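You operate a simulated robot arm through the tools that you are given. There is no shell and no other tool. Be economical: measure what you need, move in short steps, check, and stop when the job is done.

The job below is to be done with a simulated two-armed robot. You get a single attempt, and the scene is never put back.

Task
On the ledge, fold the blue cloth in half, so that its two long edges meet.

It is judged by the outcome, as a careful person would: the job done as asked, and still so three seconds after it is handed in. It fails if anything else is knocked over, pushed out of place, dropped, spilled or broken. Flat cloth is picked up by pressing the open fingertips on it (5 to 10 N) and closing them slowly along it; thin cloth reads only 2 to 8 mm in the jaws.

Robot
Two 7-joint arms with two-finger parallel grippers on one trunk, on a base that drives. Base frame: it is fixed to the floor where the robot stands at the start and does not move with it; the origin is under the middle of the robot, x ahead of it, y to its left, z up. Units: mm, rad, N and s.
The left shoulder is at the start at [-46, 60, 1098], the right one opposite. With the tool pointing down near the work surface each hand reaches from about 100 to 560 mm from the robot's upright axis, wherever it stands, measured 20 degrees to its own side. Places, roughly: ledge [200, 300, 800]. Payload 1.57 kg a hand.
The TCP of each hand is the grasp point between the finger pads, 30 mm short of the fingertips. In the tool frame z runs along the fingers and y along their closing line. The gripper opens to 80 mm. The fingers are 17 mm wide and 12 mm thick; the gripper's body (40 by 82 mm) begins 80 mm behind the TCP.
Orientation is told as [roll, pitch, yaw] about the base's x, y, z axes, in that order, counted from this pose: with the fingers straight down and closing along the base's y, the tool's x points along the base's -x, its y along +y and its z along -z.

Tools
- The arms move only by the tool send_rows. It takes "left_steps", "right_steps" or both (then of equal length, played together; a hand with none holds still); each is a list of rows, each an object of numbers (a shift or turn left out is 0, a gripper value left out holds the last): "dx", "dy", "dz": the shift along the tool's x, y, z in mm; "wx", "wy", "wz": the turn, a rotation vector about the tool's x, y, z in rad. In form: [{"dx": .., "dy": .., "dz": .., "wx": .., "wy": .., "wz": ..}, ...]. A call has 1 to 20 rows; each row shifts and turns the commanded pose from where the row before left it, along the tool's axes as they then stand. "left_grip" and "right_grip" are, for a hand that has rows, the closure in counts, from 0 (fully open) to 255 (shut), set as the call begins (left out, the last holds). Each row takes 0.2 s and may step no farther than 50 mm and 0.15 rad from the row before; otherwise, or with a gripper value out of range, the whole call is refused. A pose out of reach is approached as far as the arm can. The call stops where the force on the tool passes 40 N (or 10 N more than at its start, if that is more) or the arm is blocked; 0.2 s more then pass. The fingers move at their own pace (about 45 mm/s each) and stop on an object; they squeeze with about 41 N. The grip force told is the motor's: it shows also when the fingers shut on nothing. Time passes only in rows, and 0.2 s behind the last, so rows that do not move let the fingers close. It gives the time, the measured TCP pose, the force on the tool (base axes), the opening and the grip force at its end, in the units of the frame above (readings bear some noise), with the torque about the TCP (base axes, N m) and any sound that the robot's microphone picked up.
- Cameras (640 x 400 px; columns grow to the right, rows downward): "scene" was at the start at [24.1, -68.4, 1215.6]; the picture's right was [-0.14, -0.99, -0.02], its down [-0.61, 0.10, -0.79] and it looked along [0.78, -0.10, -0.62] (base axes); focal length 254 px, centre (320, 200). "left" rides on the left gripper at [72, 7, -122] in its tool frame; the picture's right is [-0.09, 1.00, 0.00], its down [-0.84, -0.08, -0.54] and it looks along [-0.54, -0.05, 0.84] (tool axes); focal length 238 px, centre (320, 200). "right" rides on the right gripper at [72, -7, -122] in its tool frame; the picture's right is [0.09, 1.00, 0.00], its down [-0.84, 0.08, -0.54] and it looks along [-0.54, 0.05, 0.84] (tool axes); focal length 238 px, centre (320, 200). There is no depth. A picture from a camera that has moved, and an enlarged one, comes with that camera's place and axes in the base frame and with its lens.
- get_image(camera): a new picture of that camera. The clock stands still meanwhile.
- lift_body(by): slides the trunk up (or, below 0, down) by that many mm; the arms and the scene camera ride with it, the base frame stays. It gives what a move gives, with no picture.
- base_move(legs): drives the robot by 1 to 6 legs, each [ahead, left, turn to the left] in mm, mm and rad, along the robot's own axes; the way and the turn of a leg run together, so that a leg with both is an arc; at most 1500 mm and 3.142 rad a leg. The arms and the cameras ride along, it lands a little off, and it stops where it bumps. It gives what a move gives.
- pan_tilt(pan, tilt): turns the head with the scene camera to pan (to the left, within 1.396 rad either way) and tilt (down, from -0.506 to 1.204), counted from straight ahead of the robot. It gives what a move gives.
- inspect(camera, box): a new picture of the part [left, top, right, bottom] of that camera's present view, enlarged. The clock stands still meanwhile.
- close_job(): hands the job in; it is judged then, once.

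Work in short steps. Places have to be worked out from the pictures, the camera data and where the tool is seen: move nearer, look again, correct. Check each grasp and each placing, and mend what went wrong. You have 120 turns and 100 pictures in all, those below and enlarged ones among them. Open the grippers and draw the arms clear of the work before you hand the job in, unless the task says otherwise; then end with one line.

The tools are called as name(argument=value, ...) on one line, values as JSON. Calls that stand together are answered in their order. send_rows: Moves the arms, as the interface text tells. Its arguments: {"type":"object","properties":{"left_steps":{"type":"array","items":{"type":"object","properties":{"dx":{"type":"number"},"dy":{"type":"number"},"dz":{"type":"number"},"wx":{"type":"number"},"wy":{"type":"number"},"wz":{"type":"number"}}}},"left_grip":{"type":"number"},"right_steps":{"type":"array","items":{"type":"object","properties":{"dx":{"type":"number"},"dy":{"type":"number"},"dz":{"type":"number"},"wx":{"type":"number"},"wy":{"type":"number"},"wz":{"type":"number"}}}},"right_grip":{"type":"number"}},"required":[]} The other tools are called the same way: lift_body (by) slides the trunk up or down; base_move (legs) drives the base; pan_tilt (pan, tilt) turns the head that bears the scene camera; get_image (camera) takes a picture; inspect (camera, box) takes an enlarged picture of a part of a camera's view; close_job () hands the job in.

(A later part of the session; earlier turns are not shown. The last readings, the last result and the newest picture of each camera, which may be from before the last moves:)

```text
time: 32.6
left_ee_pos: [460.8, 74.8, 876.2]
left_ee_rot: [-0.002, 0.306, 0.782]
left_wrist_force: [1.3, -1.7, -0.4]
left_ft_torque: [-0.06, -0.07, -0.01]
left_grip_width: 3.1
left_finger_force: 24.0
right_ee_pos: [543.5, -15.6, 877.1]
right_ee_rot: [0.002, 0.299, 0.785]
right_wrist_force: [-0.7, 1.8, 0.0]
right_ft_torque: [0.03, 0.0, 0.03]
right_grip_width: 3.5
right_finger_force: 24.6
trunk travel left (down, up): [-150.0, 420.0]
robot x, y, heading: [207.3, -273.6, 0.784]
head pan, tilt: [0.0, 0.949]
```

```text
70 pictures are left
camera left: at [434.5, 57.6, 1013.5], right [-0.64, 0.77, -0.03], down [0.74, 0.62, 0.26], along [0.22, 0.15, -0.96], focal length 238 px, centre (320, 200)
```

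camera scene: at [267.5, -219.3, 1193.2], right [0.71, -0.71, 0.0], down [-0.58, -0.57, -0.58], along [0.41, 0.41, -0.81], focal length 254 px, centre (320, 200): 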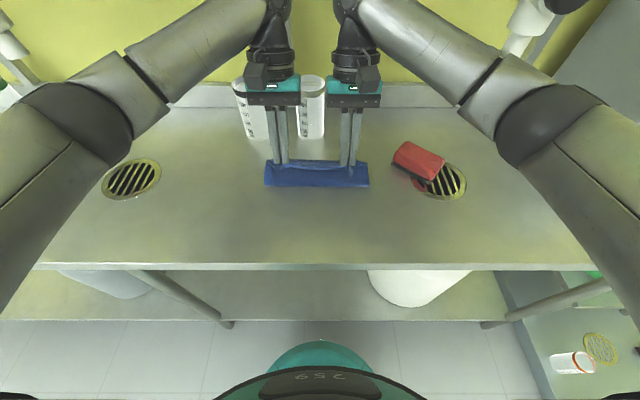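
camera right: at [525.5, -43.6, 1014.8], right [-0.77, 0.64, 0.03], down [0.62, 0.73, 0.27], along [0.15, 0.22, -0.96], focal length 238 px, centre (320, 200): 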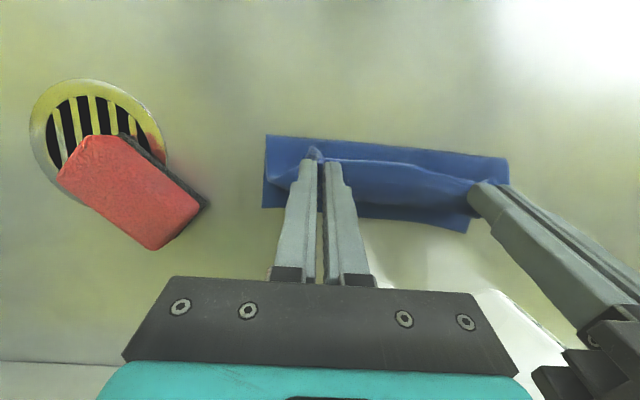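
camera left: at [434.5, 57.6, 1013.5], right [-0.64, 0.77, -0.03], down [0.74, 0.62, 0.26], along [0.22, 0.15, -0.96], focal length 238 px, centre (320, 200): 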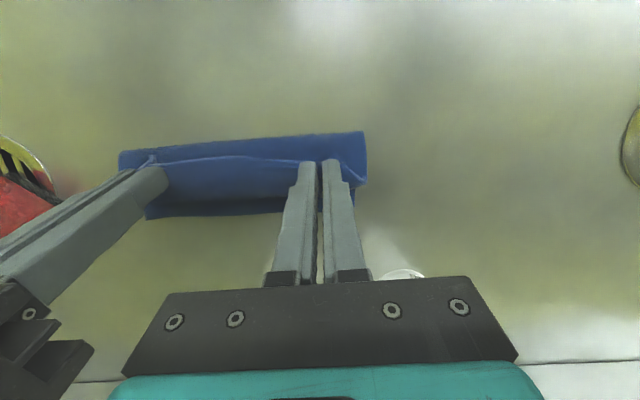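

The fold is forming well. I'll bring the edge down onto the far edge, with finger tips at about f 396 on the left and 388 on the right.

send_rows(left_steps=[{"dx": -8.76, "dz": 4.61}, {"dx": -8.1, "dz": 5.86}, {"dx": -8.39, "dz": 6.82}, {"dx": -6.19, "dz": 6.46}, {}], right_steps=[{"dx": -7.8, "dz": 4.91}, {"dx": -8.1, "dz": 5.86}, {"dx": -7.44, "dz": 7.12}, {"dx": -6.19, "dz": 6.46}, {}])

get_image(camera="scene")

get_image(camera="right")

get_image(camera="left")

```text
time: 33.8
left_ee_pos: [474.9, 89.7, 844.0]
left_ee_rot: [-0.002, 0.309, 0.784]
left_wrist_force: [1.7, -2.0, 0.8]
left_ft_torque: [-0.09, -0.07, 0.04]
left_grip_width: 3.1
left_finger_force: 24.3
right_ee_pos: [559.0, -1.6, 846.1]
right_ee_rot: [0.001, 0.298, 0.784]
right_wrist_force: [-1.6, 2.8, -0.2]
right_ft_torque: [0.06, 0.06, -0.02]
right_grip_width: 3.6
right_finger_force: 24.2
trunk travel left (down, up): [-150.0, 420.0]
robot x, y, heading: [212.2, -275.6, 0.781]
head pan, tilt: [0.0, 0.949]
```

```text
69 pictures are left
camera scene: at [267.4, -219.4, 1193.2], right [0.71, -0.71, 0.0], down [-0.58, -0.57, -0.58], along [0.41, 0.41, -0.81], focal length 254 px, centre (320, 200)
```

scene: 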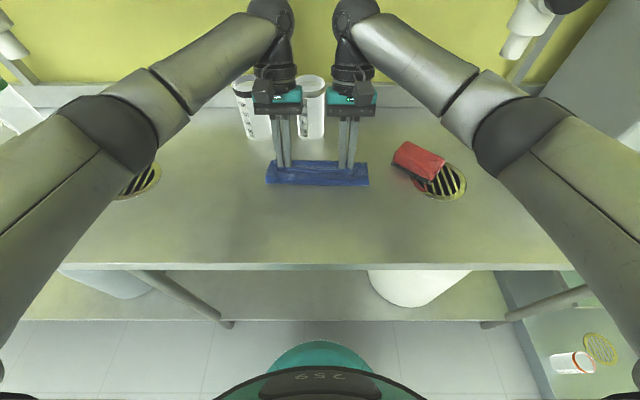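

```text
68 pictures are left
camera right: at [540.9, -29.2, 983.2], right [-0.77, 0.64, 0.03], down [0.62, 0.73, 0.27], along [0.15, 0.23, -0.96], focal length 238 px, centre (320, 200)
```

right: 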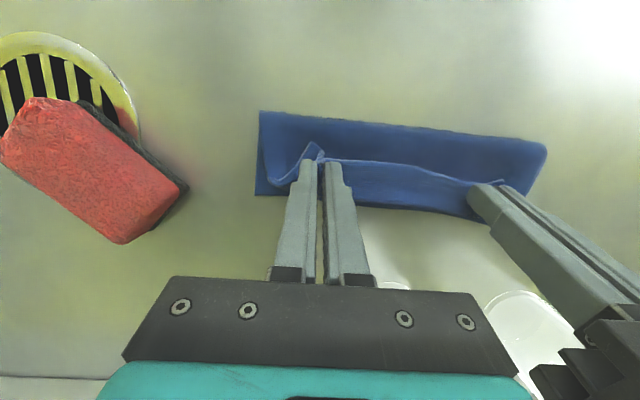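

```text
67 pictures are left
camera left: at [450.0, 73.3, 980.7], right [-0.64, 0.77, -0.03], down [0.74, 0.62, 0.26], along [0.22, 0.15, -0.96], focal length 238 px, centre (320, 200)
```

left: 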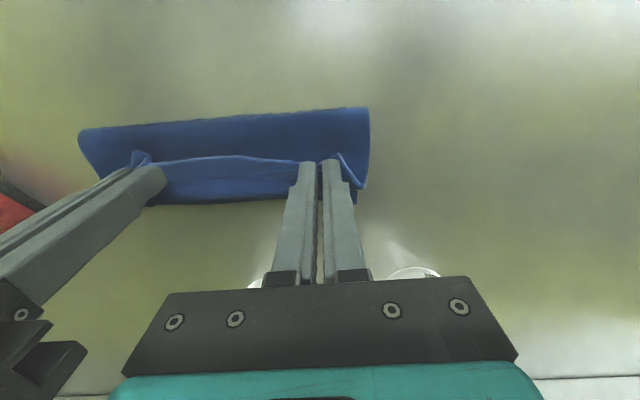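

The edge is a few mm up, over the far edge, with a small lip standing along it as expected. I'll lower the last bit.

send_rows(left_steps=[{"dx": -4.6, "dz": 2.5}, {"dx": -1.2, "dz": 2.8}, {}], right_steps=[{"dx": -4.6, "dz": 3.5}, {"dx": -1.2, "dz": 3.8}, {}])

inspect(camera="scene", box=[220, 60, 420, 220])

```text
time: 34.6
left_ee_pos: [479.5, 93.0, 838.2]
left_ee_rot: [-0.005, 0.306, 0.782]
left_wrist_force: [0.9, -2.1, 10.8]
left_ft_torque: [-0.08, -0.02, -0.03]
left_grip_width: 3.3
left_finger_force: 24.7
right_ee_pos: [560.0, 0.3, 837.0]
right_ee_rot: [0.001, 0.297, 0.786]
right_wrist_force: [-1.7, 1.2, 13.7]
right_ft_torque: [0.05, 0.01, -0.07]
right_grip_width: 3.6
right_finger_force: 24.6
trunk travel left (down, up): [-150.0, 420.0]
robot x, y, heading: [213.0, -279.5, 0.778]
head pan, tilt: [0.0, 0.949]
```

```text
2.50 times, centred on (320, 140) of scene
camera zoom: at [266.5, -220.4, 1193.5], right [0.71, -0.71, 0.0], down [-0.57, -0.57, -0.58], along [0.41, 0.41, -0.81], focal length 635 px, centre (320, 350)
```

zoom: 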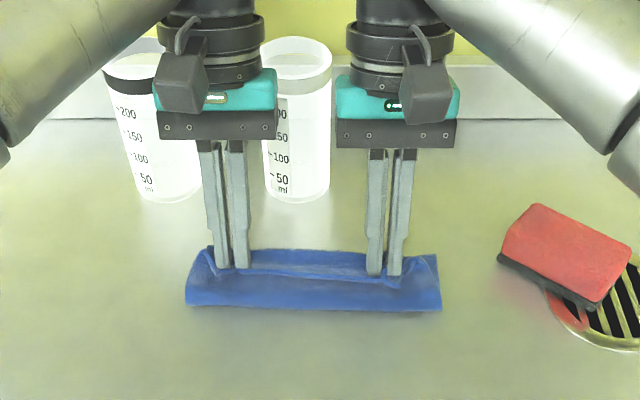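

The edge is down on the far edge with about 12 N. I'll ease up and open the fingers gently to spread the pleats.

send_rows(left_steps=[{"dz": -0.8}, {}, {}], right_steps=[{"dz": -1.0}, {}, {}], left_grip=215, right_grip=215)

send_rows(left_steps=[{}, {}], right_steps=[{}, {}], left_grip=185, right_grip=185)

inspect(camera="right", box=[200, 80, 580, 300])

inspect(camera="left", box=[60, 80, 440, 300])

```text
time: 35.4
left_ee_pos: [478.7, 92.8, 838.0]
left_ee_rot: [-0.002, 0.307, 0.783]
left_wrist_force: [0.6, -1.5, 8.2]
left_ft_torque: [-0.03, 0.0, 0.02]
left_grip_width: 7.9
left_finger_force: 0.2
right_ee_pos: [560.8, 0.1, 837.9]
right_ee_rot: [0.001, 0.3, 0.785]
right_wrist_force: [-1.6, 0.7, 12.2]
right_ft_torque: [-0.04, 0.09, -0.02]
right_grip_width: 6.5
right_finger_force: 0.2
trunk travel left (down, up): [-150.0, 420.0]
robot x, y, heading: [210.5, -278.5, 0.785]
head pan, tilt: [0.0, 0.949]
```

```text
time: 36.0
left_ee_pos: [479.5, 93.7, 838.9]
left_ee_rot: [-0.001, 0.307, 0.783]
left_wrist_force: [0.3, -1.4, 8.0]
left_ft_torque: [-0.03, 0.07, -0.02]
left_grip_width: 15.9
left_finger_force: 0.0
right_ee_pos: [561.2, 0.2, 838.2]
right_ee_rot: [0.001, 0.3, 0.785]
right_wrist_force: [-0.5, -0.8, 11.6]
right_ft_torque: [-0.02, 0.07, 0.01]
right_grip_width: 13.7
right_finger_force: 0.1
trunk travel left (down, up): [-150.0, 420.0]
robot x, y, heading: [213.3, -272.0, 0.787]
head pan, tilt: [0.0, 0.949]
```

```text
1.68 times, centred on (390, 190) of right
camera zoom: at [543.0, -27.4, 975.8], right [-0.77, 0.64, 0.03], down [0.62, 0.73, 0.27], along [0.16, 0.23, -0.96], focal length 401 px, centre (202, 217)
```

zoom: 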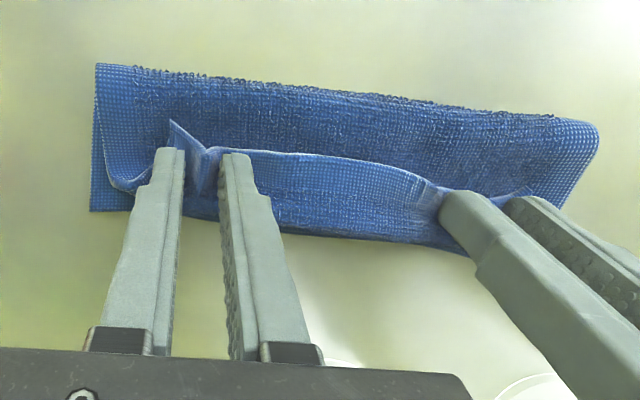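

```text
1.68 times, centred on (250, 190) of left
camera zoom: at [452.5, 75.5, 975.6], right [-0.64, 0.77, -0.03], down [0.74, 0.62, 0.26], along [0.22, 0.15, -0.96], focal length 401 px, centre (438, 217)
```

zoom: 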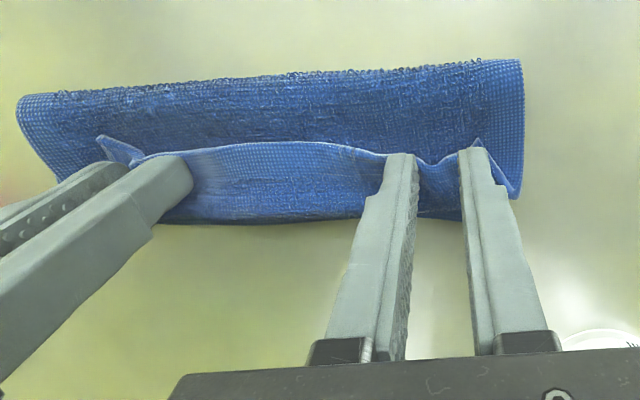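

Both hands have released; the edge lip stands up slightly on the robot side. I'll lift straight up and see how it settles.

send_rows(left_steps=[{"dx": 1.2, "dz": -3.8}, {"dx": 3, "dz": -9.5}, {"dx": 4.4, "dz": -14.3}, {"dx": 6, "dz": -19}, {}], right_steps=[{"dx": 1.2, "dz": -3.8}, {"dx": 3, "dz": -9.5}, {"dx": 4.4, "dz": -14.3}, {"dx": 6, "dz": -19}, {}])

get_image(camera="left")

get_image(camera="right")

inspect(camera="scene", box=[220, 60, 420, 220])

```text
time: 37.2
left_ee_pos: [479.3, 93.1, 887.7]
left_ee_rot: [0.001, 0.309, 0.784]
left_wrist_force: [0.7, -0.5, -1.1]
left_ft_torque: [0.01, -0.05, 0.01]
left_grip_width: 21.9
left_finger_force: 0.1
right_ee_pos: [561.0, 0.1, 885.6]
right_ee_rot: [0.001, 0.3, 0.786]
right_wrist_force: [0.1, 0.0, -0.2]
right_ft_torque: [-0.01, -0.02, 0.0]
right_grip_width: 22.2
right_finger_force: 0.1
trunk travel left (down, up): [-150.0, 420.0]
robot x, y, heading: [210.4, -275.1, 0.787]
head pan, tilt: [0.0, 0.949]
```

```text
63 pictures are left
camera left: at [453.0, 76.0, 1023.8], right [-0.64, 0.77, -0.03], down [0.74, 0.62, 0.26], along [0.22, 0.15, -0.96], focal length 238 px, centre (320, 200)
```

left: 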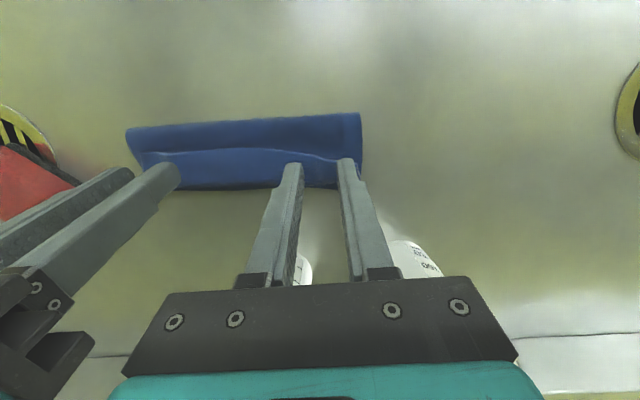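

```text
62 pictures are left
camera right: at [542.9, -26.9, 1023.5], right [-0.77, 0.64, 0.03], down [0.62, 0.73, 0.27], along [0.15, 0.22, -0.96], focal length 238 px, centre (320, 200)
```

right: 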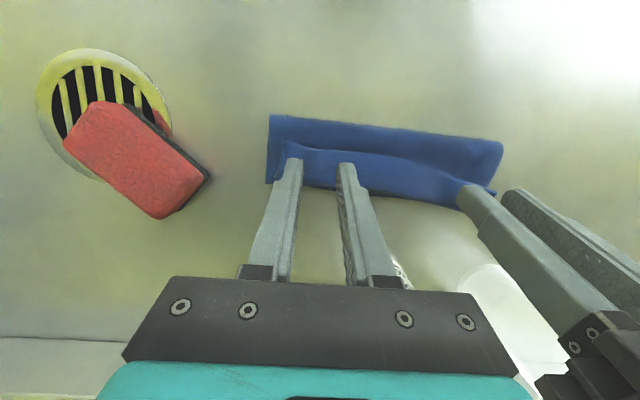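

```text
2.50 times, centred on (320, 140) of scene
camera zoom: at [267.4, -219.3, 1193.2], right [0.71, -0.71, 0.0], down [-0.58, -0.57, -0.58], along [0.41, 0.41, -0.81], focal length 635 px, centre (320, 350)
```

zoom: 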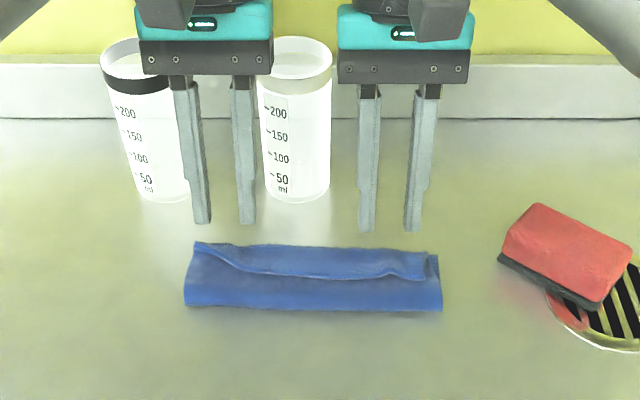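

The lip along the moved edge stayed folded back toward the robot in the middle. I'll pull the hands back and apart for a clear look before brushing it forward.

send_rows(left_steps=[{"dx": 20, "dz": -4}, {"dx": 25, "dz": 7}, {"dx": 15, "dy": 15, "dz": 4}, {"dy": 25}, {"dy": 25}, {"dy": 15}], right_steps=[{"dx": 20, "dz": -4}, {"dx": 25, "dz": 7}, {"dx": 15, "dy": -15, "dz": 4}, {"dy": -25}, {"dy": -25}, {"dy": -15}], left_grip=255, right_grip=255)

inspect(camera="left", box=[60, 80, 440, 320])

inspect(camera="scene", box=[240, 130, 400, 210])

```text
time: 38.6
left_ee_pos: [372.6, 112.2, 897.7]
left_ee_rot: [-0.011, 0.306, 0.782]
left_wrist_force: [0.1, 0.1, 0.9]
left_ft_torque: [0.0, -0.01, 0.0]
left_grip_width: 0.0
left_finger_force: 22.3
right_ee_pos: [560.2, -89.7, 897.5]
right_ee_rot: [-0.007, 0.302, 0.81]
right_wrist_force: [0.1, -1.2, -0.3]
right_ft_torque: [-0.02, 0.03, 0.02]
right_grip_width: 0.0
right_finger_force: 21.0
trunk travel left (down, up): [-150.0, 420.0]
robot x, y, heading: [208.4, -274.3, 0.792]
head pan, tilt: [0.0, 0.949]
```

```text
1.67 times, centred on (250, 200) of left
camera zoom: at [344.5, 96.1, 1034.5], right [-0.64, 0.77, -0.04], down [0.73, 0.63, 0.27], along [0.23, 0.14, -0.96], focal length 397 px, centre (437, 200)
```

zoom: 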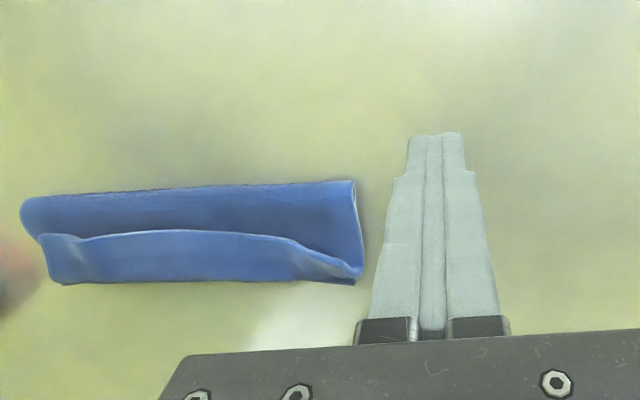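

```text
4.00 times, centred on (320, 170) of scene
camera zoom: at [257.3, -214.6, 1193.2], right [0.71, -0.71, 0.01], down [-0.57, -0.58, -0.58], along [0.42, 0.41, -0.81], focal length 1016 px, centre (320, 320)
```

zoom: 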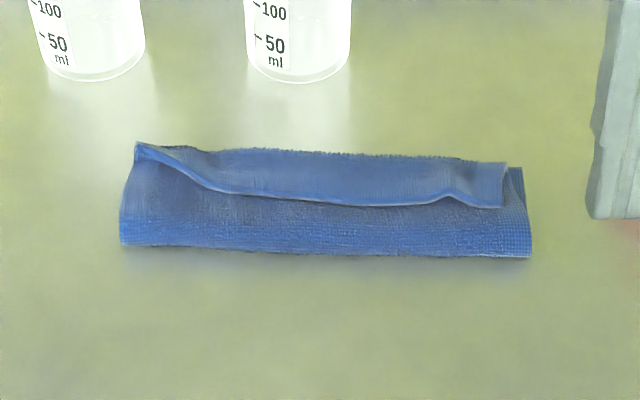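

The lip is about 35 mm wide and the crease sits near f≈352, so the top layer went too far ahead and then doubled back. I'll brush the lip forward with closed fingers first, then pick that edge up again facing the right way and draw it back to the far edge. First I'll tilt the hands the other way and hover just behind the lip.

send_rows(left_steps=[{"wy": -0.15}, {"wy": -0.15}, {"wy": -0.15}, {"wy": -0.15}, {"dy": -36}, {"dy": -35}, {"dy": -35}, {"dx": -8, "dz": 2.4}], right_steps=[{"wy": -0.15, "wz": 0.025}, {"wy": -0.15}, {"wy": -0.15}, {"wy": -0.15}, {"dy": 20}, {"dy": 22}, {"dy": 22}, {"dx": -17, "dz": 5}])

get_image(camera="scene")

get_image(camera="left")

```text
refused: row 1 steps farther than a row can; nothing moved
```

```text
58 pictures are left
camera scene: at [257.3, -214.6, 1193.2], right [0.71, -0.71, 0.01], down [-0.57, -0.58, -0.58], along [0.42, 0.41, -0.81], focal length 254 px, centre (320, 200)
```

scene: 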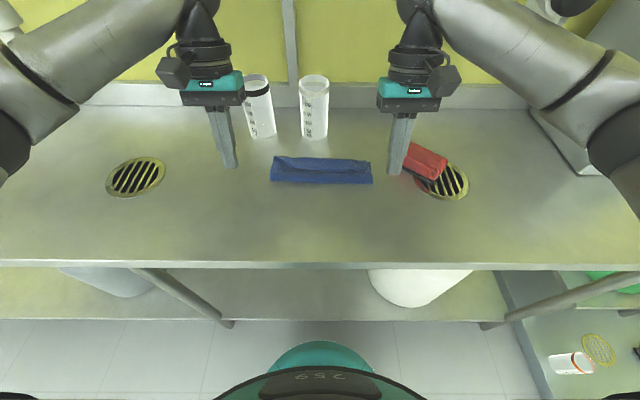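

```text
57 pictures are left
camera left: at [344.5, 96.1, 1034.5], right [-0.64, 0.77, -0.04], down [0.73, 0.63, 0.27], along [0.23, 0.14, -0.96], focal length 238 px, centre (320, 200)
```

left: 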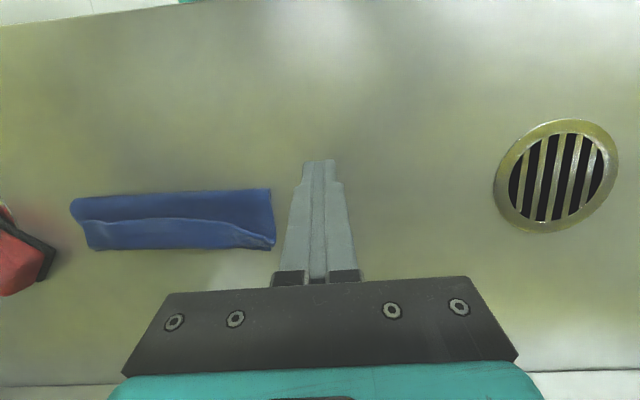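

The combined turn in one row was over the limit; I'll split it.

send_rows(left_steps=[{"wy": -0.12}, {"wy": -0.12}, {"wy": -0.12}, {"wy": -0.12}, {"wy": -0.12}, {"dy": -36}, {"dy": -35}, {"dy": -35}, {"dx": -8, "dz": 2.4}], right_steps=[{"wy": -0.12, "wz": 0.025}, {"wy": -0.12}, {"wy": -0.12}, {"wy": -0.12}, {"wy": -0.12}, {"dy": 20}, {"dy": 22}, {"dy": 22}, {"dx": -17, "dz": 5}])

get_image(camera="scene")

get_image(camera="left")

```text
time: 40.6
left_ee_pos: [462.5, 39.1, 898.5]
left_ee_rot: [-0.002, -0.293, 0.784]
left_wrist_force: [-0.4, -1.1, 0.1]
left_ft_torque: [0.02, -0.02, 0.02]
left_grip_width: 0.0
left_finger_force: 21.2
right_ee_pos: [544.1, -38.8, 896.6]
right_ee_rot: [-0.007, -0.301, 0.764]
right_wrist_force: [-0.9, 0.0, 0.6]
right_ft_torque: [-0.01, -0.06, 0.05]
right_grip_width: 0.1
right_finger_force: 21.1
trunk travel left (down, up): [-150.0, 420.0]
robot x, y, heading: [210.8, -273.3, 0.78]
head pan, tilt: [0.0, 0.949]
```

```text
56 pictures are left
camera scene: at [267.5, -219.2, 1193.2], right [0.71, -0.71, 0.0], down [-0.58, -0.57, -0.58], along [0.41, 0.41, -0.81], focal length 254 px, centre (320, 200)
```

scene: 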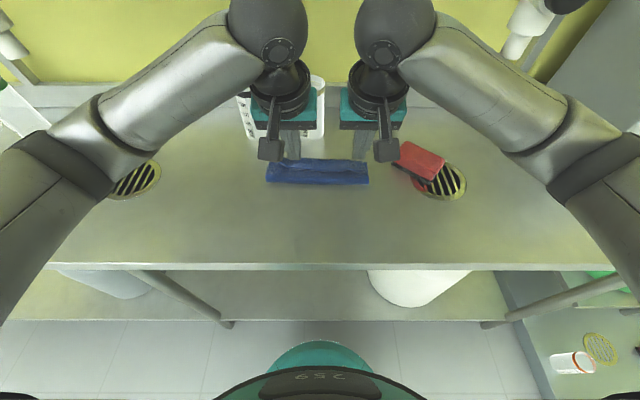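

```text
55 pictures are left
camera left: at [384.6, -29.7, 993.4], right [-0.64, 0.77, 0.03], down [0.51, 0.4, 0.76], along [0.57, 0.5, -0.65], focal length 238 px, centre (320, 200)
```

left: 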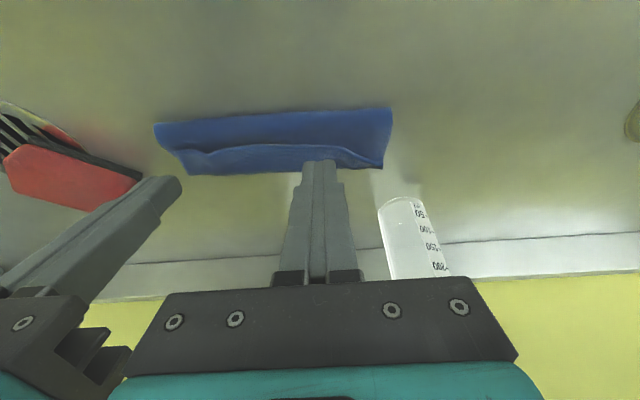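

The lip's free edge is at f≈384, the hinge at ≈419 and the crease at ≈353. I'll lower both closed fingertips onto the strip between crease and lip.

send_rows(left_steps=[{"dx": 5.5, "dz": 17}, {"dx": 5.5, "dz": 17}, {"dx": 4, "dz": 13}, {"dx": 1.9, "dz": 6}, {}], right_steps=[{"dx": 6.5, "dy": 5, "dz": 17, "wz": -0.02}, {"dx": 6.5, "dy": 5, "dz": 17}, {"dx": 4, "dz": 12}, {"dx": 1.9, "dz": 5}, {}])

get_image(camera="left")

```text
time: 41.8
left_ee_pos: [461.1, 38.5, 843.5]
left_ee_rot: [0.0, -0.292, 0.783]
left_wrist_force: [0.8, -0.6, 0.6]
left_ft_torque: [0.01, 0.02, 0.0]
left_grip_width: 0.0
left_finger_force: 21.4
right_ee_pos: [535.9, -34.1, 842.7]
right_ee_rot: [-0.013, -0.299, 0.783]
right_wrist_force: [-0.2, -0.4, 1.1]
right_ft_torque: [0.0, 0.03, -0.01]
right_grip_width: 0.0
right_finger_force: 21.5
trunk travel left (down, up): [-150.0, 420.0]
robot x, y, heading: [212.5, -273.8, 0.785]
head pan, tilt: [0.0, 0.949]
```

```text
54 pictures are left
camera left: at [384.0, -29.9, 937.9], right [-0.64, 0.77, 0.02], down [0.51, 0.4, 0.76], along [0.57, 0.5, -0.65], focal length 238 px, centre (320, 200)
```

left: 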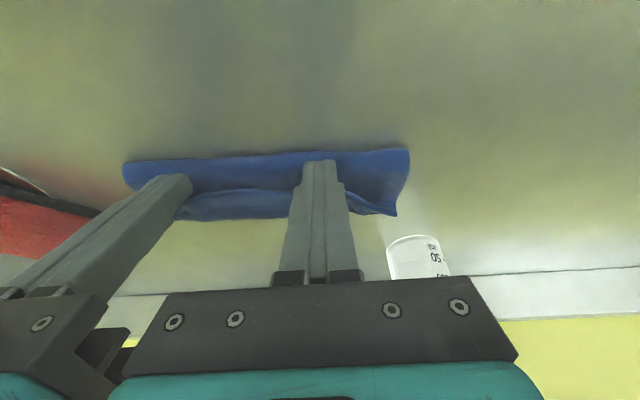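

The tips are about 5 mm above the top layer, just short of the lip. I'll lower slightly and push forward to raise it.

send_rows(left_steps=[{"dx": 0.9, "dz": 2.9}, {"dx": -7.64, "dz": 2.37}, {"dx": -7.64, "dz": 2.37}, {"dx": -7.64, "dz": 2.37}, {"dx": -7.64, "dz": 2.37}, {"dx": -8.23, "dz": 0.46}, {"dx": -8.23, "dz": 0.46}], right_steps=[{"dx": 0.9, "dz": 2.9}, {"dx": -7.64, "dz": 2.37}, {"dx": -7.64, "dz": 2.37}, {"dx": -7.64, "dz": 2.37}, {"dx": -7.64, "dz": 2.37}, {"dx": -8.23, "dz": 0.46}, {"dx": -8.23, "dz": 0.46}])

get_image(camera="left")

inspect(camera="scene", box=[240, 120, 400, 220])

```text
time: 43.4
left_ee_pos: [495.3, 72.9, 844.2]
left_ee_rot: [-0.002, -0.291, 0.785]
left_wrist_force: [-0.5, -0.6, -0.2]
left_ft_torque: [-0.02, -0.02, 0.0]
left_grip_width: 0.0
left_finger_force: 21.5
right_ee_pos: [570.3, -0.2, 845.1]
right_ee_rot: [-0.01, -0.3, 0.785]
right_wrist_force: [-0.2, -0.1, 0.8]
right_ft_torque: [0.02, 0.02, -0.01]
right_grip_width: 0.0
right_finger_force: 20.9
trunk travel left (down, up): [-150.0, 420.0]
robot x, y, heading: [209.1, -276.2, 0.787]
head pan, tilt: [0.0, 0.949]
```

```text
53 pictures are left
camera left: at [417.7, 4.0, 938.5], right [-0.64, 0.77, 0.02], down [0.51, 0.4, 0.76], along [0.57, 0.5, -0.65], focal length 238 px, centre (320, 200)
```

left: 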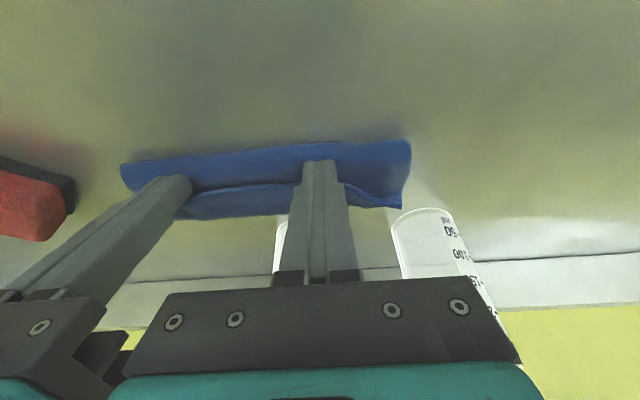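

```text
4.00 times, centred on (320, 170) of scene
camera zoom: at [267.4, -219.3, 1193.2], right [0.71, -0.71, 0.0], down [-0.58, -0.57, -0.58], along [0.41, 0.41, -0.81], focal length 1016 px, centre (320, 320)
```

zoom: 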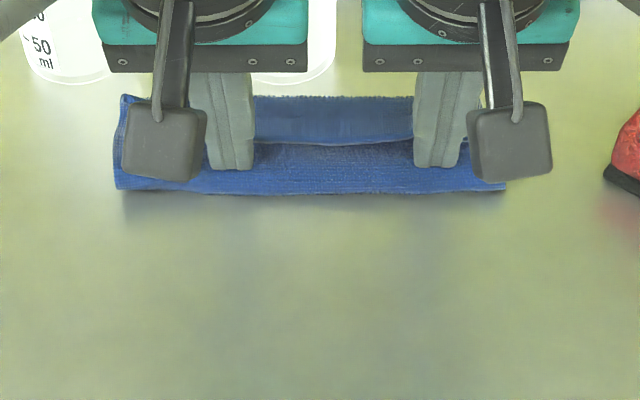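

The lip did not flip; the light cloth just slid about 43 mm forward on the ledge, near the cylinders. I'll press lightly on the top layer and drag it back toward the robot.

send_rows(left_steps=[{"dx": 0.9, "dz": 2.9}, {"dx": 0.6, "dz": 1.9}, {"dx": 0.6, "dz": 1.9}], right_steps=[{"dx": 0.9, "dz": 2.9}, {"dx": 0.6, "dz": 1.9}, {"dx": 0.6, "dz": 1.9}])

```text
time: 44.2
left_ee_pos: [496.5, 71.9, 836.3]
left_ee_rot: [-0.002, -0.292, 0.784]
left_wrist_force: [0.2, 0.7, 3.5]
left_ft_torque: [0.02, -0.04, 0.0]
left_grip_width: 0.0
left_finger_force: 21.7
right_ee_pos: [569.7, -0.6, 837.0]
right_ee_rot: [-0.011, -0.302, 0.781]
right_wrist_force: [0.6, 0.3, 2.6]
right_ft_torque: [0.01, 0.02, -0.01]
right_grip_width: 0.0
right_finger_force: 21.1
trunk travel left (down, up): [-150.0, 420.0]
robot x, y, heading: [209.6, -276.6, 0.787]
head pan, tilt: [0.0, 0.949]
```

Light contact, about 3 N. I'll drag it back 50 mm.

send_rows(left_steps=[{"dx": 0.1, "dz": 0.4}, {"dx": 7.64, "dz": -2.37}, {"dx": 7.64, "dz": -2.37}, {"dx": 7.64, "dz": -2.37}, {"dx": 7.64, "dz": -2.37}, {"dx": 7.64, "dz": -2.37}, {"dx": 7.64, "dz": -2.37}, {}], right_steps=[{"dx": 0.1, "dz": 0.4}, {"dx": 7.64, "dz": -2.37}, {"dx": 7.64, "dz": -2.37}, {"dx": 7.64, "dz": -2.37}, {"dx": 7.64, "dz": -2.37}, {"dx": 7.64, "dz": -2.37}, {"dx": 7.64, "dz": -2.37}, {}])

get_image(camera="left")

inspect(camera="scene", box=[240, 120, 400, 220])

```text
time: 46.0
left_ee_pos: [461.2, 39.1, 837.5]
left_ee_rot: [-0.003, -0.291, 0.786]
left_wrist_force: [1.7, 0.5, 3.6]
left_ft_torque: [0.02, -0.04, -0.02]
left_grip_width: 0.0
left_finger_force: 21.4
right_ee_pos: [535.5, -34.3, 835.4]
right_ee_rot: [-0.013, -0.299, 0.783]
right_wrist_force: [0.3, 1.0, 3.6]
right_ft_torque: [0.08, 0.01, -0.02]
right_grip_width: 0.0
right_finger_force: 21.9
trunk travel left (down, up): [-150.0, 420.0]
robot x, y, heading: [210.0, -271.3, 0.783]
head pan, tilt: [0.0, 0.949]
```

```text
51 pictures are left
camera left: at [383.6, -30.0, 931.5], right [-0.64, 0.77, 0.02], down [0.51, 0.4, 0.76], along [0.57, 0.5, -0.65], focal length 238 px, centre (320, 200)
```

left: 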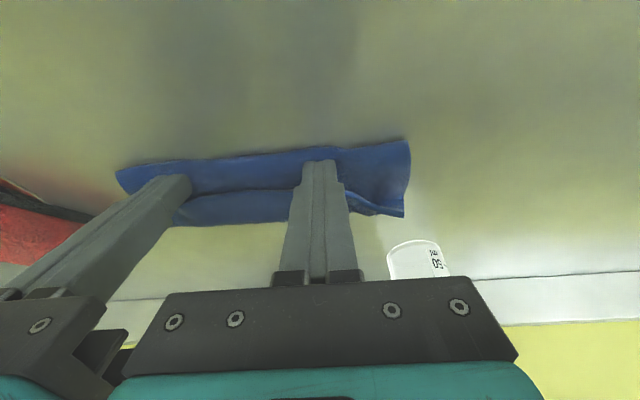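

```text
4.00 times, centred on (320, 170) of scene
camera zoom: at [267.2, -219.5, 1193.2], right [0.71, -0.71, 0.0], down [-0.58, -0.57, -0.58], along [0.41, 0.41, -0.81], focal length 1016 px, centre (320, 320)
```

zoom: 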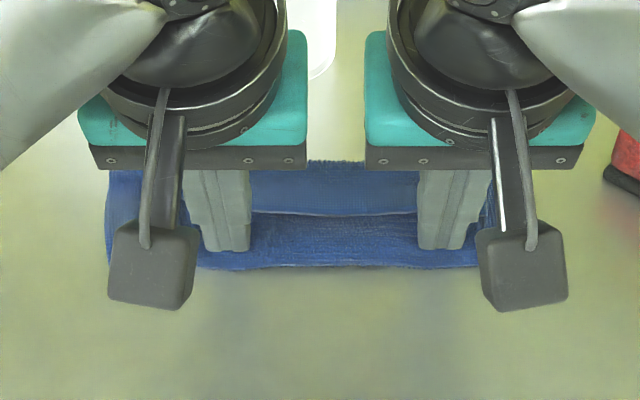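

The cloth is back, with the crease near f≈347 and the lip edge near ≈374. Next the right hand opens and presses the strip with two spread fingers to hold the cloth, and the left brushes the lip with a vertical finger. I'll set both hands up for that.

send_rows(left_steps=[{"dx": -4.4, "dz": -14.3}, {"dx": -2.4, "dy": 3, "wy": 0.1}, {"dx": -2.4, "dy": 4, "wy": 0.1}, {"dx": -2.4, "dy": 3, "wy": 0.1}, {}, {}], right_steps=[{"dx": -4.4, "dz": -14.3}, {"dx": -2.6, "dy": 4, "wy": 0.1}, {"dx": -2.6, "dy": 5, "wy": 0.1}, {"dx": -2.6, "dy": 4, "wy": 0.1}, {}, {}], right_grip=0)

get_image(camera="left")

get_image(camera="right")

```text
time: 47.4
left_ee_pos: [459.3, 50.4, 854.0]
left_ee_rot: [-0.001, 0.009, 0.784]
left_wrist_force: [0.9, 0.3, -0.4]
left_ft_torque: [-0.01, -0.02, -0.02]
left_grip_width: 0.0
left_finger_force: 21.2
right_ee_pos: [531.2, -19.8, 853.6]
right_ee_rot: [-0.012, 0.0, 0.78]
right_wrist_force: [0.0, -0.2, 0.3]
right_ft_torque: [0.01, 0.03, 0.0]
right_grip_width: 80.3
right_finger_force: 0.0
trunk travel left (down, up): [-150.0, 420.0]
robot x, y, heading: [208.8, -272.4, 0.782]
head pan, tilt: [0.0, 0.949]
```

```text
49 pictures are left
camera left: at [405.3, 5.6, 974.3], right [-0.64, 0.77, 0.0], down [0.65, 0.54, 0.54], along [0.41, 0.34, -0.84], focal length 238 px, centre (320, 200)
```

left: 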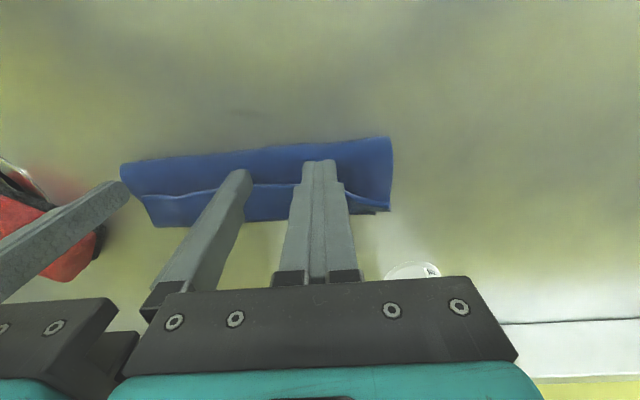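

```text
48 pictures are left
camera right: at [484.9, -73.5, 974.7], right [-0.77, 0.64, -0.01], down [0.54, 0.65, 0.54], along [0.36, 0.41, -0.84], focal length 238 px, centre (320, 200)
```

right: 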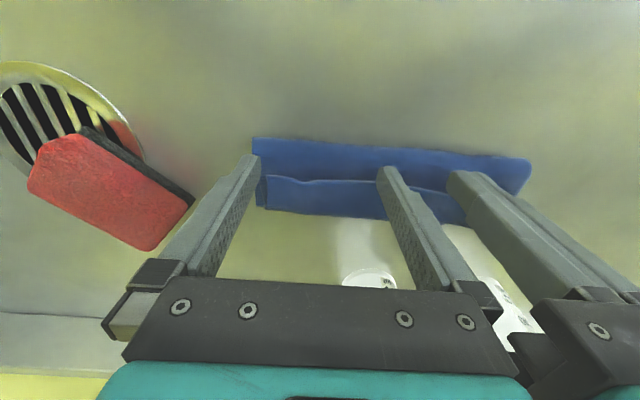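

The right's outer finger is just off the end of the cloth, so I'll narrow its opening to about 60 mm and lower both onto the strip.

send_rows(left_steps=[{}, {"dz": 7}, {"dz": 6}, {}, {}], right_steps=[{}, {}, {"dz": 9}, {"dz": 7}, {"dz": 2}], right_grip=66)

```text
time: 48.6
left_ee_pos: [459.4, 51.4, 839.2]
left_ee_rot: [-0.001, 0.007, 0.782]
left_wrist_force: [-0.6, -0.7, 1.0]
left_ft_torque: [-0.02, 0.0, 0.0]
left_grip_width: 0.0
left_finger_force: 21.7
right_ee_pos: [532.4, -19.6, 835.3]
right_ee_rot: [-0.01, -0.004, 0.78]
right_wrist_force: [0.4, 0.7, 10.3]
right_ft_torque: [0.1, 0.08, -0.04]
right_grip_width: 59.3
right_finger_force: 0.1
trunk travel left (down, up): [-150.0, 420.0]
robot x, y, heading: [210.1, -279.2, 0.782]
head pan, tilt: [0.0, 0.949]
```

The right hand holds the strip down with 10 N. The left goes 2 mm lower and pushes forward against the lip.

send_rows(left_steps=[{"dz": 2}, {"dx": -8}, {"dx": -8}, {"dx": -8}, {"dx": -8}, {"dx": -8}])

get_image(camera="left")

get_image(camera="right")

```text
time: 50.0
left_ee_pos: [486.8, 78.2, 837.1]
left_ee_rot: [0.0, 0.008, 0.785]
left_wrist_force: [0.7, -2.5, 0.9]
left_ft_torque: [-0.03, -0.01, 0.01]
left_grip_width: 0.1
left_finger_force: 21.7
right_ee_pos: [531.2, -19.4, 836.4]
right_ee_rot: [-0.011, -0.003, 0.78]
right_wrist_force: [3.0, 3.7, 18.0]
right_ft_torque: [0.31, 0.13, -0.09]
right_grip_width: 59.0
right_finger_force: 0.2
trunk travel left (down, up): [-150.0, 420.0]
robot x, y, heading: [206.3, -276.6, 0.784]
head pan, tilt: [0.0, 0.949]
```

```text
47 pictures are left
camera left: at [433.0, 33.4, 958.9], right [-0.64, 0.77, 0.0], down [0.65, 0.54, 0.54], along [0.41, 0.34, -0.84], focal length 238 px, centre (320, 200)
```

left: 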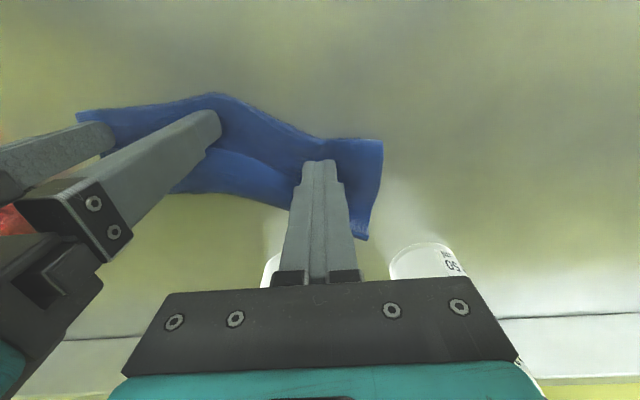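

```text
46 pictures are left
camera right: at [484.8, -74.2, 957.2], right [-0.77, 0.64, -0.01], down [0.53, 0.65, 0.54], along [0.36, 0.41, -0.84], focal length 238 px, centre (320, 200)
```

right: 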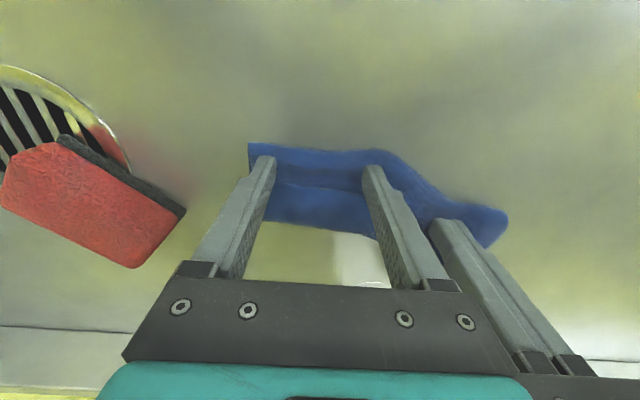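

Brushing only drags the cloth, because the lip clings. A cleaner way is to unfold the cloth again and redo the fold with a smaller pinch and more hand rotation. I'll lift both hands clear and look at the state.

send_rows(left_steps=[{"dx": 3, "dz": -8}, {"dx": 10, "dz": -25}, {"dx": 25, "dz": -25}, {"dx": 25, "dy": 20}, {"dx": 10, "dy": 40}, {"dy": 40}], right_steps=[{"dz": -8}, {"dz": -25}, {"dx": 15, "dz": -25}, {"dx": 15, "dy": -20}, {"dy": -35}, {"dy": -20}])

inspect(camera="scene", box=[220, 110, 420, 230])

get_image(camera="left")

```text
time: 51.4
left_ee_pos: [365.1, 99.2, 895.3]
left_ee_rot: [-0.002, 0.009, 0.783]
left_wrist_force: [-0.5, -0.7, -0.3]
left_ft_torque: [0.03, -0.02, 0.04]
left_grip_width: 0.1
left_finger_force: 21.2
right_ee_pos: [562.7, -93.5, 893.7]
right_ee_rot: [-0.012, 0.001, 0.781]
right_wrist_force: [0.3, 0.5, 1.0]
right_ft_torque: [0.0, 0.02, -0.01]
right_grip_width: 59.7
right_finger_force: 0.1
trunk travel left (down, up): [-150.0, 420.0]
robot x, y, heading: [211.4, -276.3, 0.782]
head pan, tilt: [0.0, 0.949]
```

```text
3.20 times, centred on (320, 170) of scene
camera zoom: at [267.3, -219.3, 1193.2], right [0.71, -0.71, 0.0], down [-0.58, -0.57, -0.58], along [0.41, 0.41, -0.81], focal length 813 px, centre (320, 296)
```

zoom: 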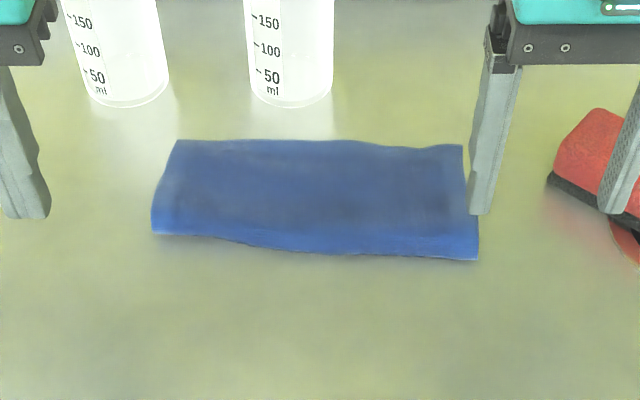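

```text
44 pictures are left
camera left: at [310.9, 53.4, 1016.5], right [-0.64, 0.77, 0.0], down [0.65, 0.54, 0.54], along [0.41, 0.34, -0.84], focal length 238 px, centre (320, 200)
```

left: 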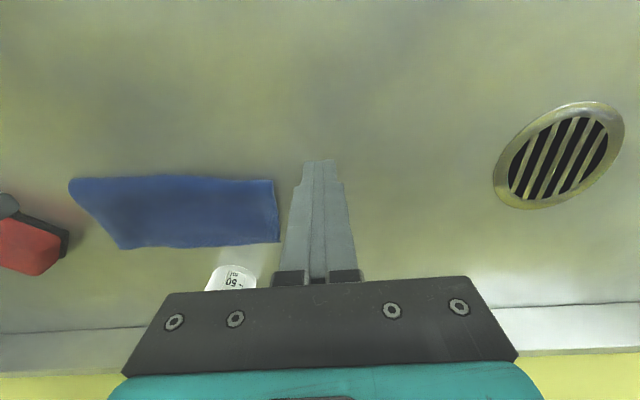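

The lip sprang open by itself and the cloth now lies folded, but unevenly. The top edge is at f≈440 and overshoots the bottom edge, by about 16 mm on the left and 44 mm on the right. I'll re-grip this top far edge, which now faces the right way, to lift it and re-lay it.

send_rows(left_steps=[{"dy": -29}, {"dy": -29}, {"dy": -29}, {"dx": -30}, {"dx": -30}, {"dx": -30}, {"dx": -18}, {}], right_steps=[{"dy": 18}, {"dy": 19}, {"dy": 19}, {"dx": -30}, {"dx": -30}, {"dx": -25}, {"dx": -14}, {}], left_grip=170, right_grip=170)

get_image(camera="left")

get_image(camera="right")

get_image(camera="scene")

```text
time: 53.2
left_ee_pos: [503.0, 113.5, 895.9]
left_ee_rot: [-0.002, 0.005, 0.783]
left_wrist_force: [-0.3, 0.3, 0.0]
left_ft_torque: [0.0, -0.02, 0.02]
left_grip_width: 26.8
left_finger_force: 0.0
right_ee_pos: [593.7, 16.3, 892.6]
right_ee_rot: [-0.011, 0.0, 0.781]
right_wrist_force: [-0.5, -0.5, 0.2]
right_ft_torque: [0.01, -0.03, -0.02]
right_grip_width: 27.0
right_finger_force: 0.1
trunk travel left (down, up): [-150.0, 420.0]
robot x, y, heading: [209.7, -273.2, 0.781]
head pan, tilt: [0.0, 0.949]
```

```text
43 pictures are left
camera left: at [449.3, 68.1, 1017.2], right [-0.64, 0.77, 0.0], down [0.65, 0.54, 0.54], along [0.41, 0.34, -0.84], focal length 238 px, centre (320, 200)
```

left: 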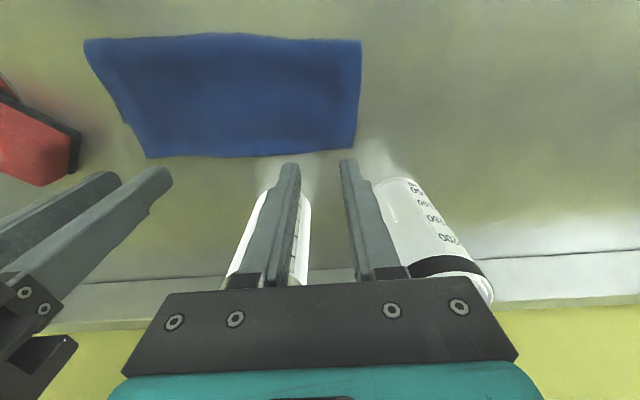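

```text
42 pictures are left
camera right: at [546.9, -38.0, 1014.4], right [-0.77, 0.64, -0.01], down [0.54, 0.65, 0.54], along [0.36, 0.41, -0.84], focal length 238 px, centre (320, 200)
```

right: 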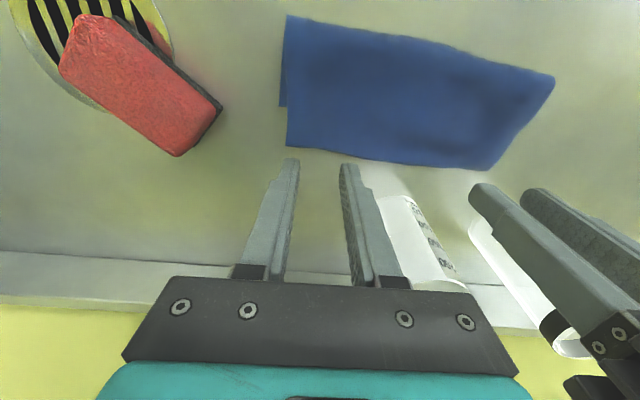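

```text
41 pictures are left
camera scene: at [267.4, -219.3, 1193.2], right [0.71, -0.71, 0.0], down [-0.58, -0.57, -0.58], along [0.41, 0.41, -0.81], focal length 254 px, centre (320, 200)
```

scene: 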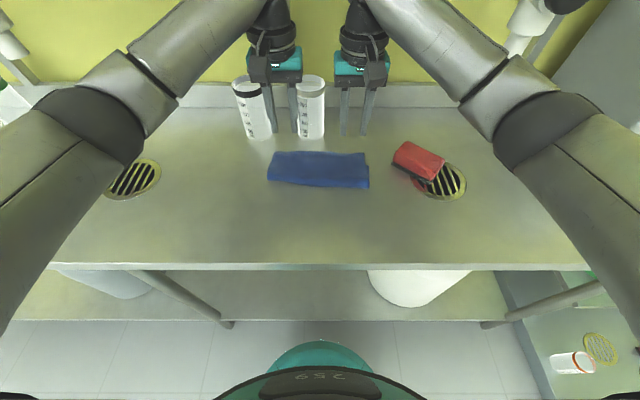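

The top edge is at f≈447 on the left and ≈441 on the right. The bottom edge shows at f≈405 on the right and should be ≈438 on the left. I'll nudge both hands and lower toward the top edge.

send_rows(left_steps=[{"dx": -4, "dz": 15}, {"dz": 20}, {"dz": 15}, {"dz": 6}, {}], right_steps=[{"dx": -4, "dz": 15}, {"dz": 18}, {"dz": 14}, {"dz": 5}, {}])

inspect(camera="left", box=[200, 80, 440, 230])

inspect(camera="right", box=[200, 80, 440, 230])

```text
time: 54.4
left_ee_pos: [506.3, 115.3, 838.9]
left_ee_rot: [-0.002, 0.01, 0.784]
left_wrist_force: [-0.1, 0.0, -0.3]
left_ft_torque: [-0.01, 0.03, 0.0]
left_grip_width: 26.4
left_finger_force: 0.1
right_ee_pos: [596.5, 18.9, 840.9]
right_ee_rot: [-0.013, 0.0, 0.78]
right_wrist_force: [-0.6, -0.4, -0.1]
right_ft_torque: [0.0, -0.01, 0.0]
right_grip_width: 26.8
right_finger_force: 0.0
trunk travel left (down, up): [-150.0, 420.0]
robot x, y, heading: [212.4, -277.7, 0.78]
head pan, tilt: [0.0, 0.949]
```

```text
2.67 times, centred on (320, 155) of left
camera zoom: at [451.8, 70.1, 960.5], right [-0.64, 0.77, 0.0], down [0.65, 0.54, 0.54], along [0.41, 0.34, -0.84], focal length 636 px, centre (320, 320)
```

zoom: 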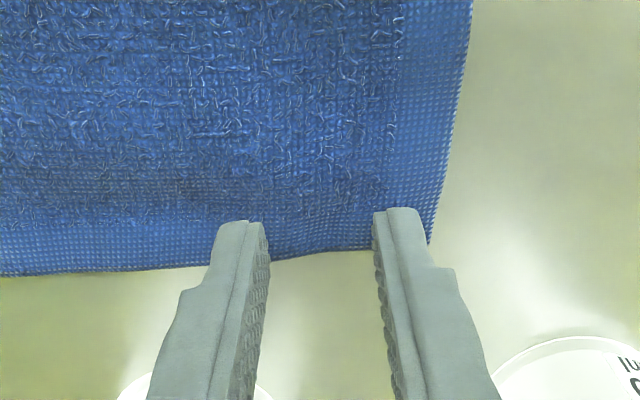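

```text
2.67 times, centred on (320, 155) of right
camera zoom: at [549.8, -35.6, 962.4], right [-0.77, 0.64, -0.01], down [0.54, 0.65, 0.54], along [0.36, 0.41, -0.84], focal length 636 px, centre (320, 320)
```

zoom: 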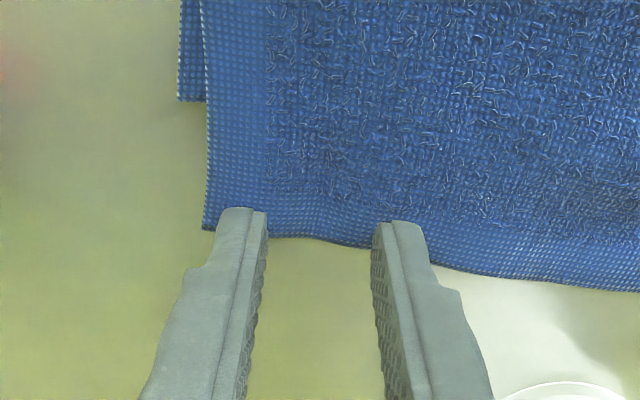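

Both hands are aligned with the edge inside the finger width. I'll descend to contact.

send_rows(left_steps=[{"dy": -3, "dz": 2}, {"dz": 2.5}, {}], right_steps=[{"dy": 4, "dz": 3}, {"dz": 3}, {}])

```text
time: 55.2
left_ee_pos: [509.4, 113.0, 835.0]
left_ee_rot: [0.0, 0.007, 0.784]
left_wrist_force: [0.8, 0.0, 2.3]
left_ft_torque: [0.02, 0.04, 0.03]
left_grip_width: 26.6
left_finger_force: 0.0
right_ee_pos: [593.3, 20.3, 833.6]
right_ee_rot: [-0.013, -0.001, 0.779]
right_wrist_force: [0.5, -0.1, 0.9]
right_ft_torque: [0.04, -0.05, -0.01]
right_grip_width: 26.8
right_finger_force: 0.2
trunk travel left (down, up): [-150.0, 420.0]
robot x, y, heading: [208.2, -272.6, 0.783]
head pan, tilt: [0.0, 0.949]
```

Contact has just begun. I'll press slightly more.

send_rows(left_steps=[{"dz": 1.0}, {}], right_steps=[{"dz": 1.3}, {}])

```text
time: 55.8
left_ee_pos: [507.8, 113.0, 834.0]
left_ee_rot: [-0.001, 0.006, 0.783]
left_wrist_force: [0.6, -0.1, 5.6]
left_ft_torque: [0.04, 0.05, 0.0]
left_grip_width: 26.6
left_finger_force: 0.1
right_ee_pos: [594.6, 21.1, 834.0]
right_ee_rot: [-0.013, -0.001, 0.782]
right_wrist_force: [-0.1, 1.0, 4.1]
right_ft_torque: [0.0, 0.01, -0.01]
right_grip_width: 26.6
right_finger_force: 0.1
trunk travel left (down, up): [-150.0, 420.0]
robot x, y, heading: [208.7, -277.0, 0.787]
head pan, tilt: [0.0, 0.949]
```

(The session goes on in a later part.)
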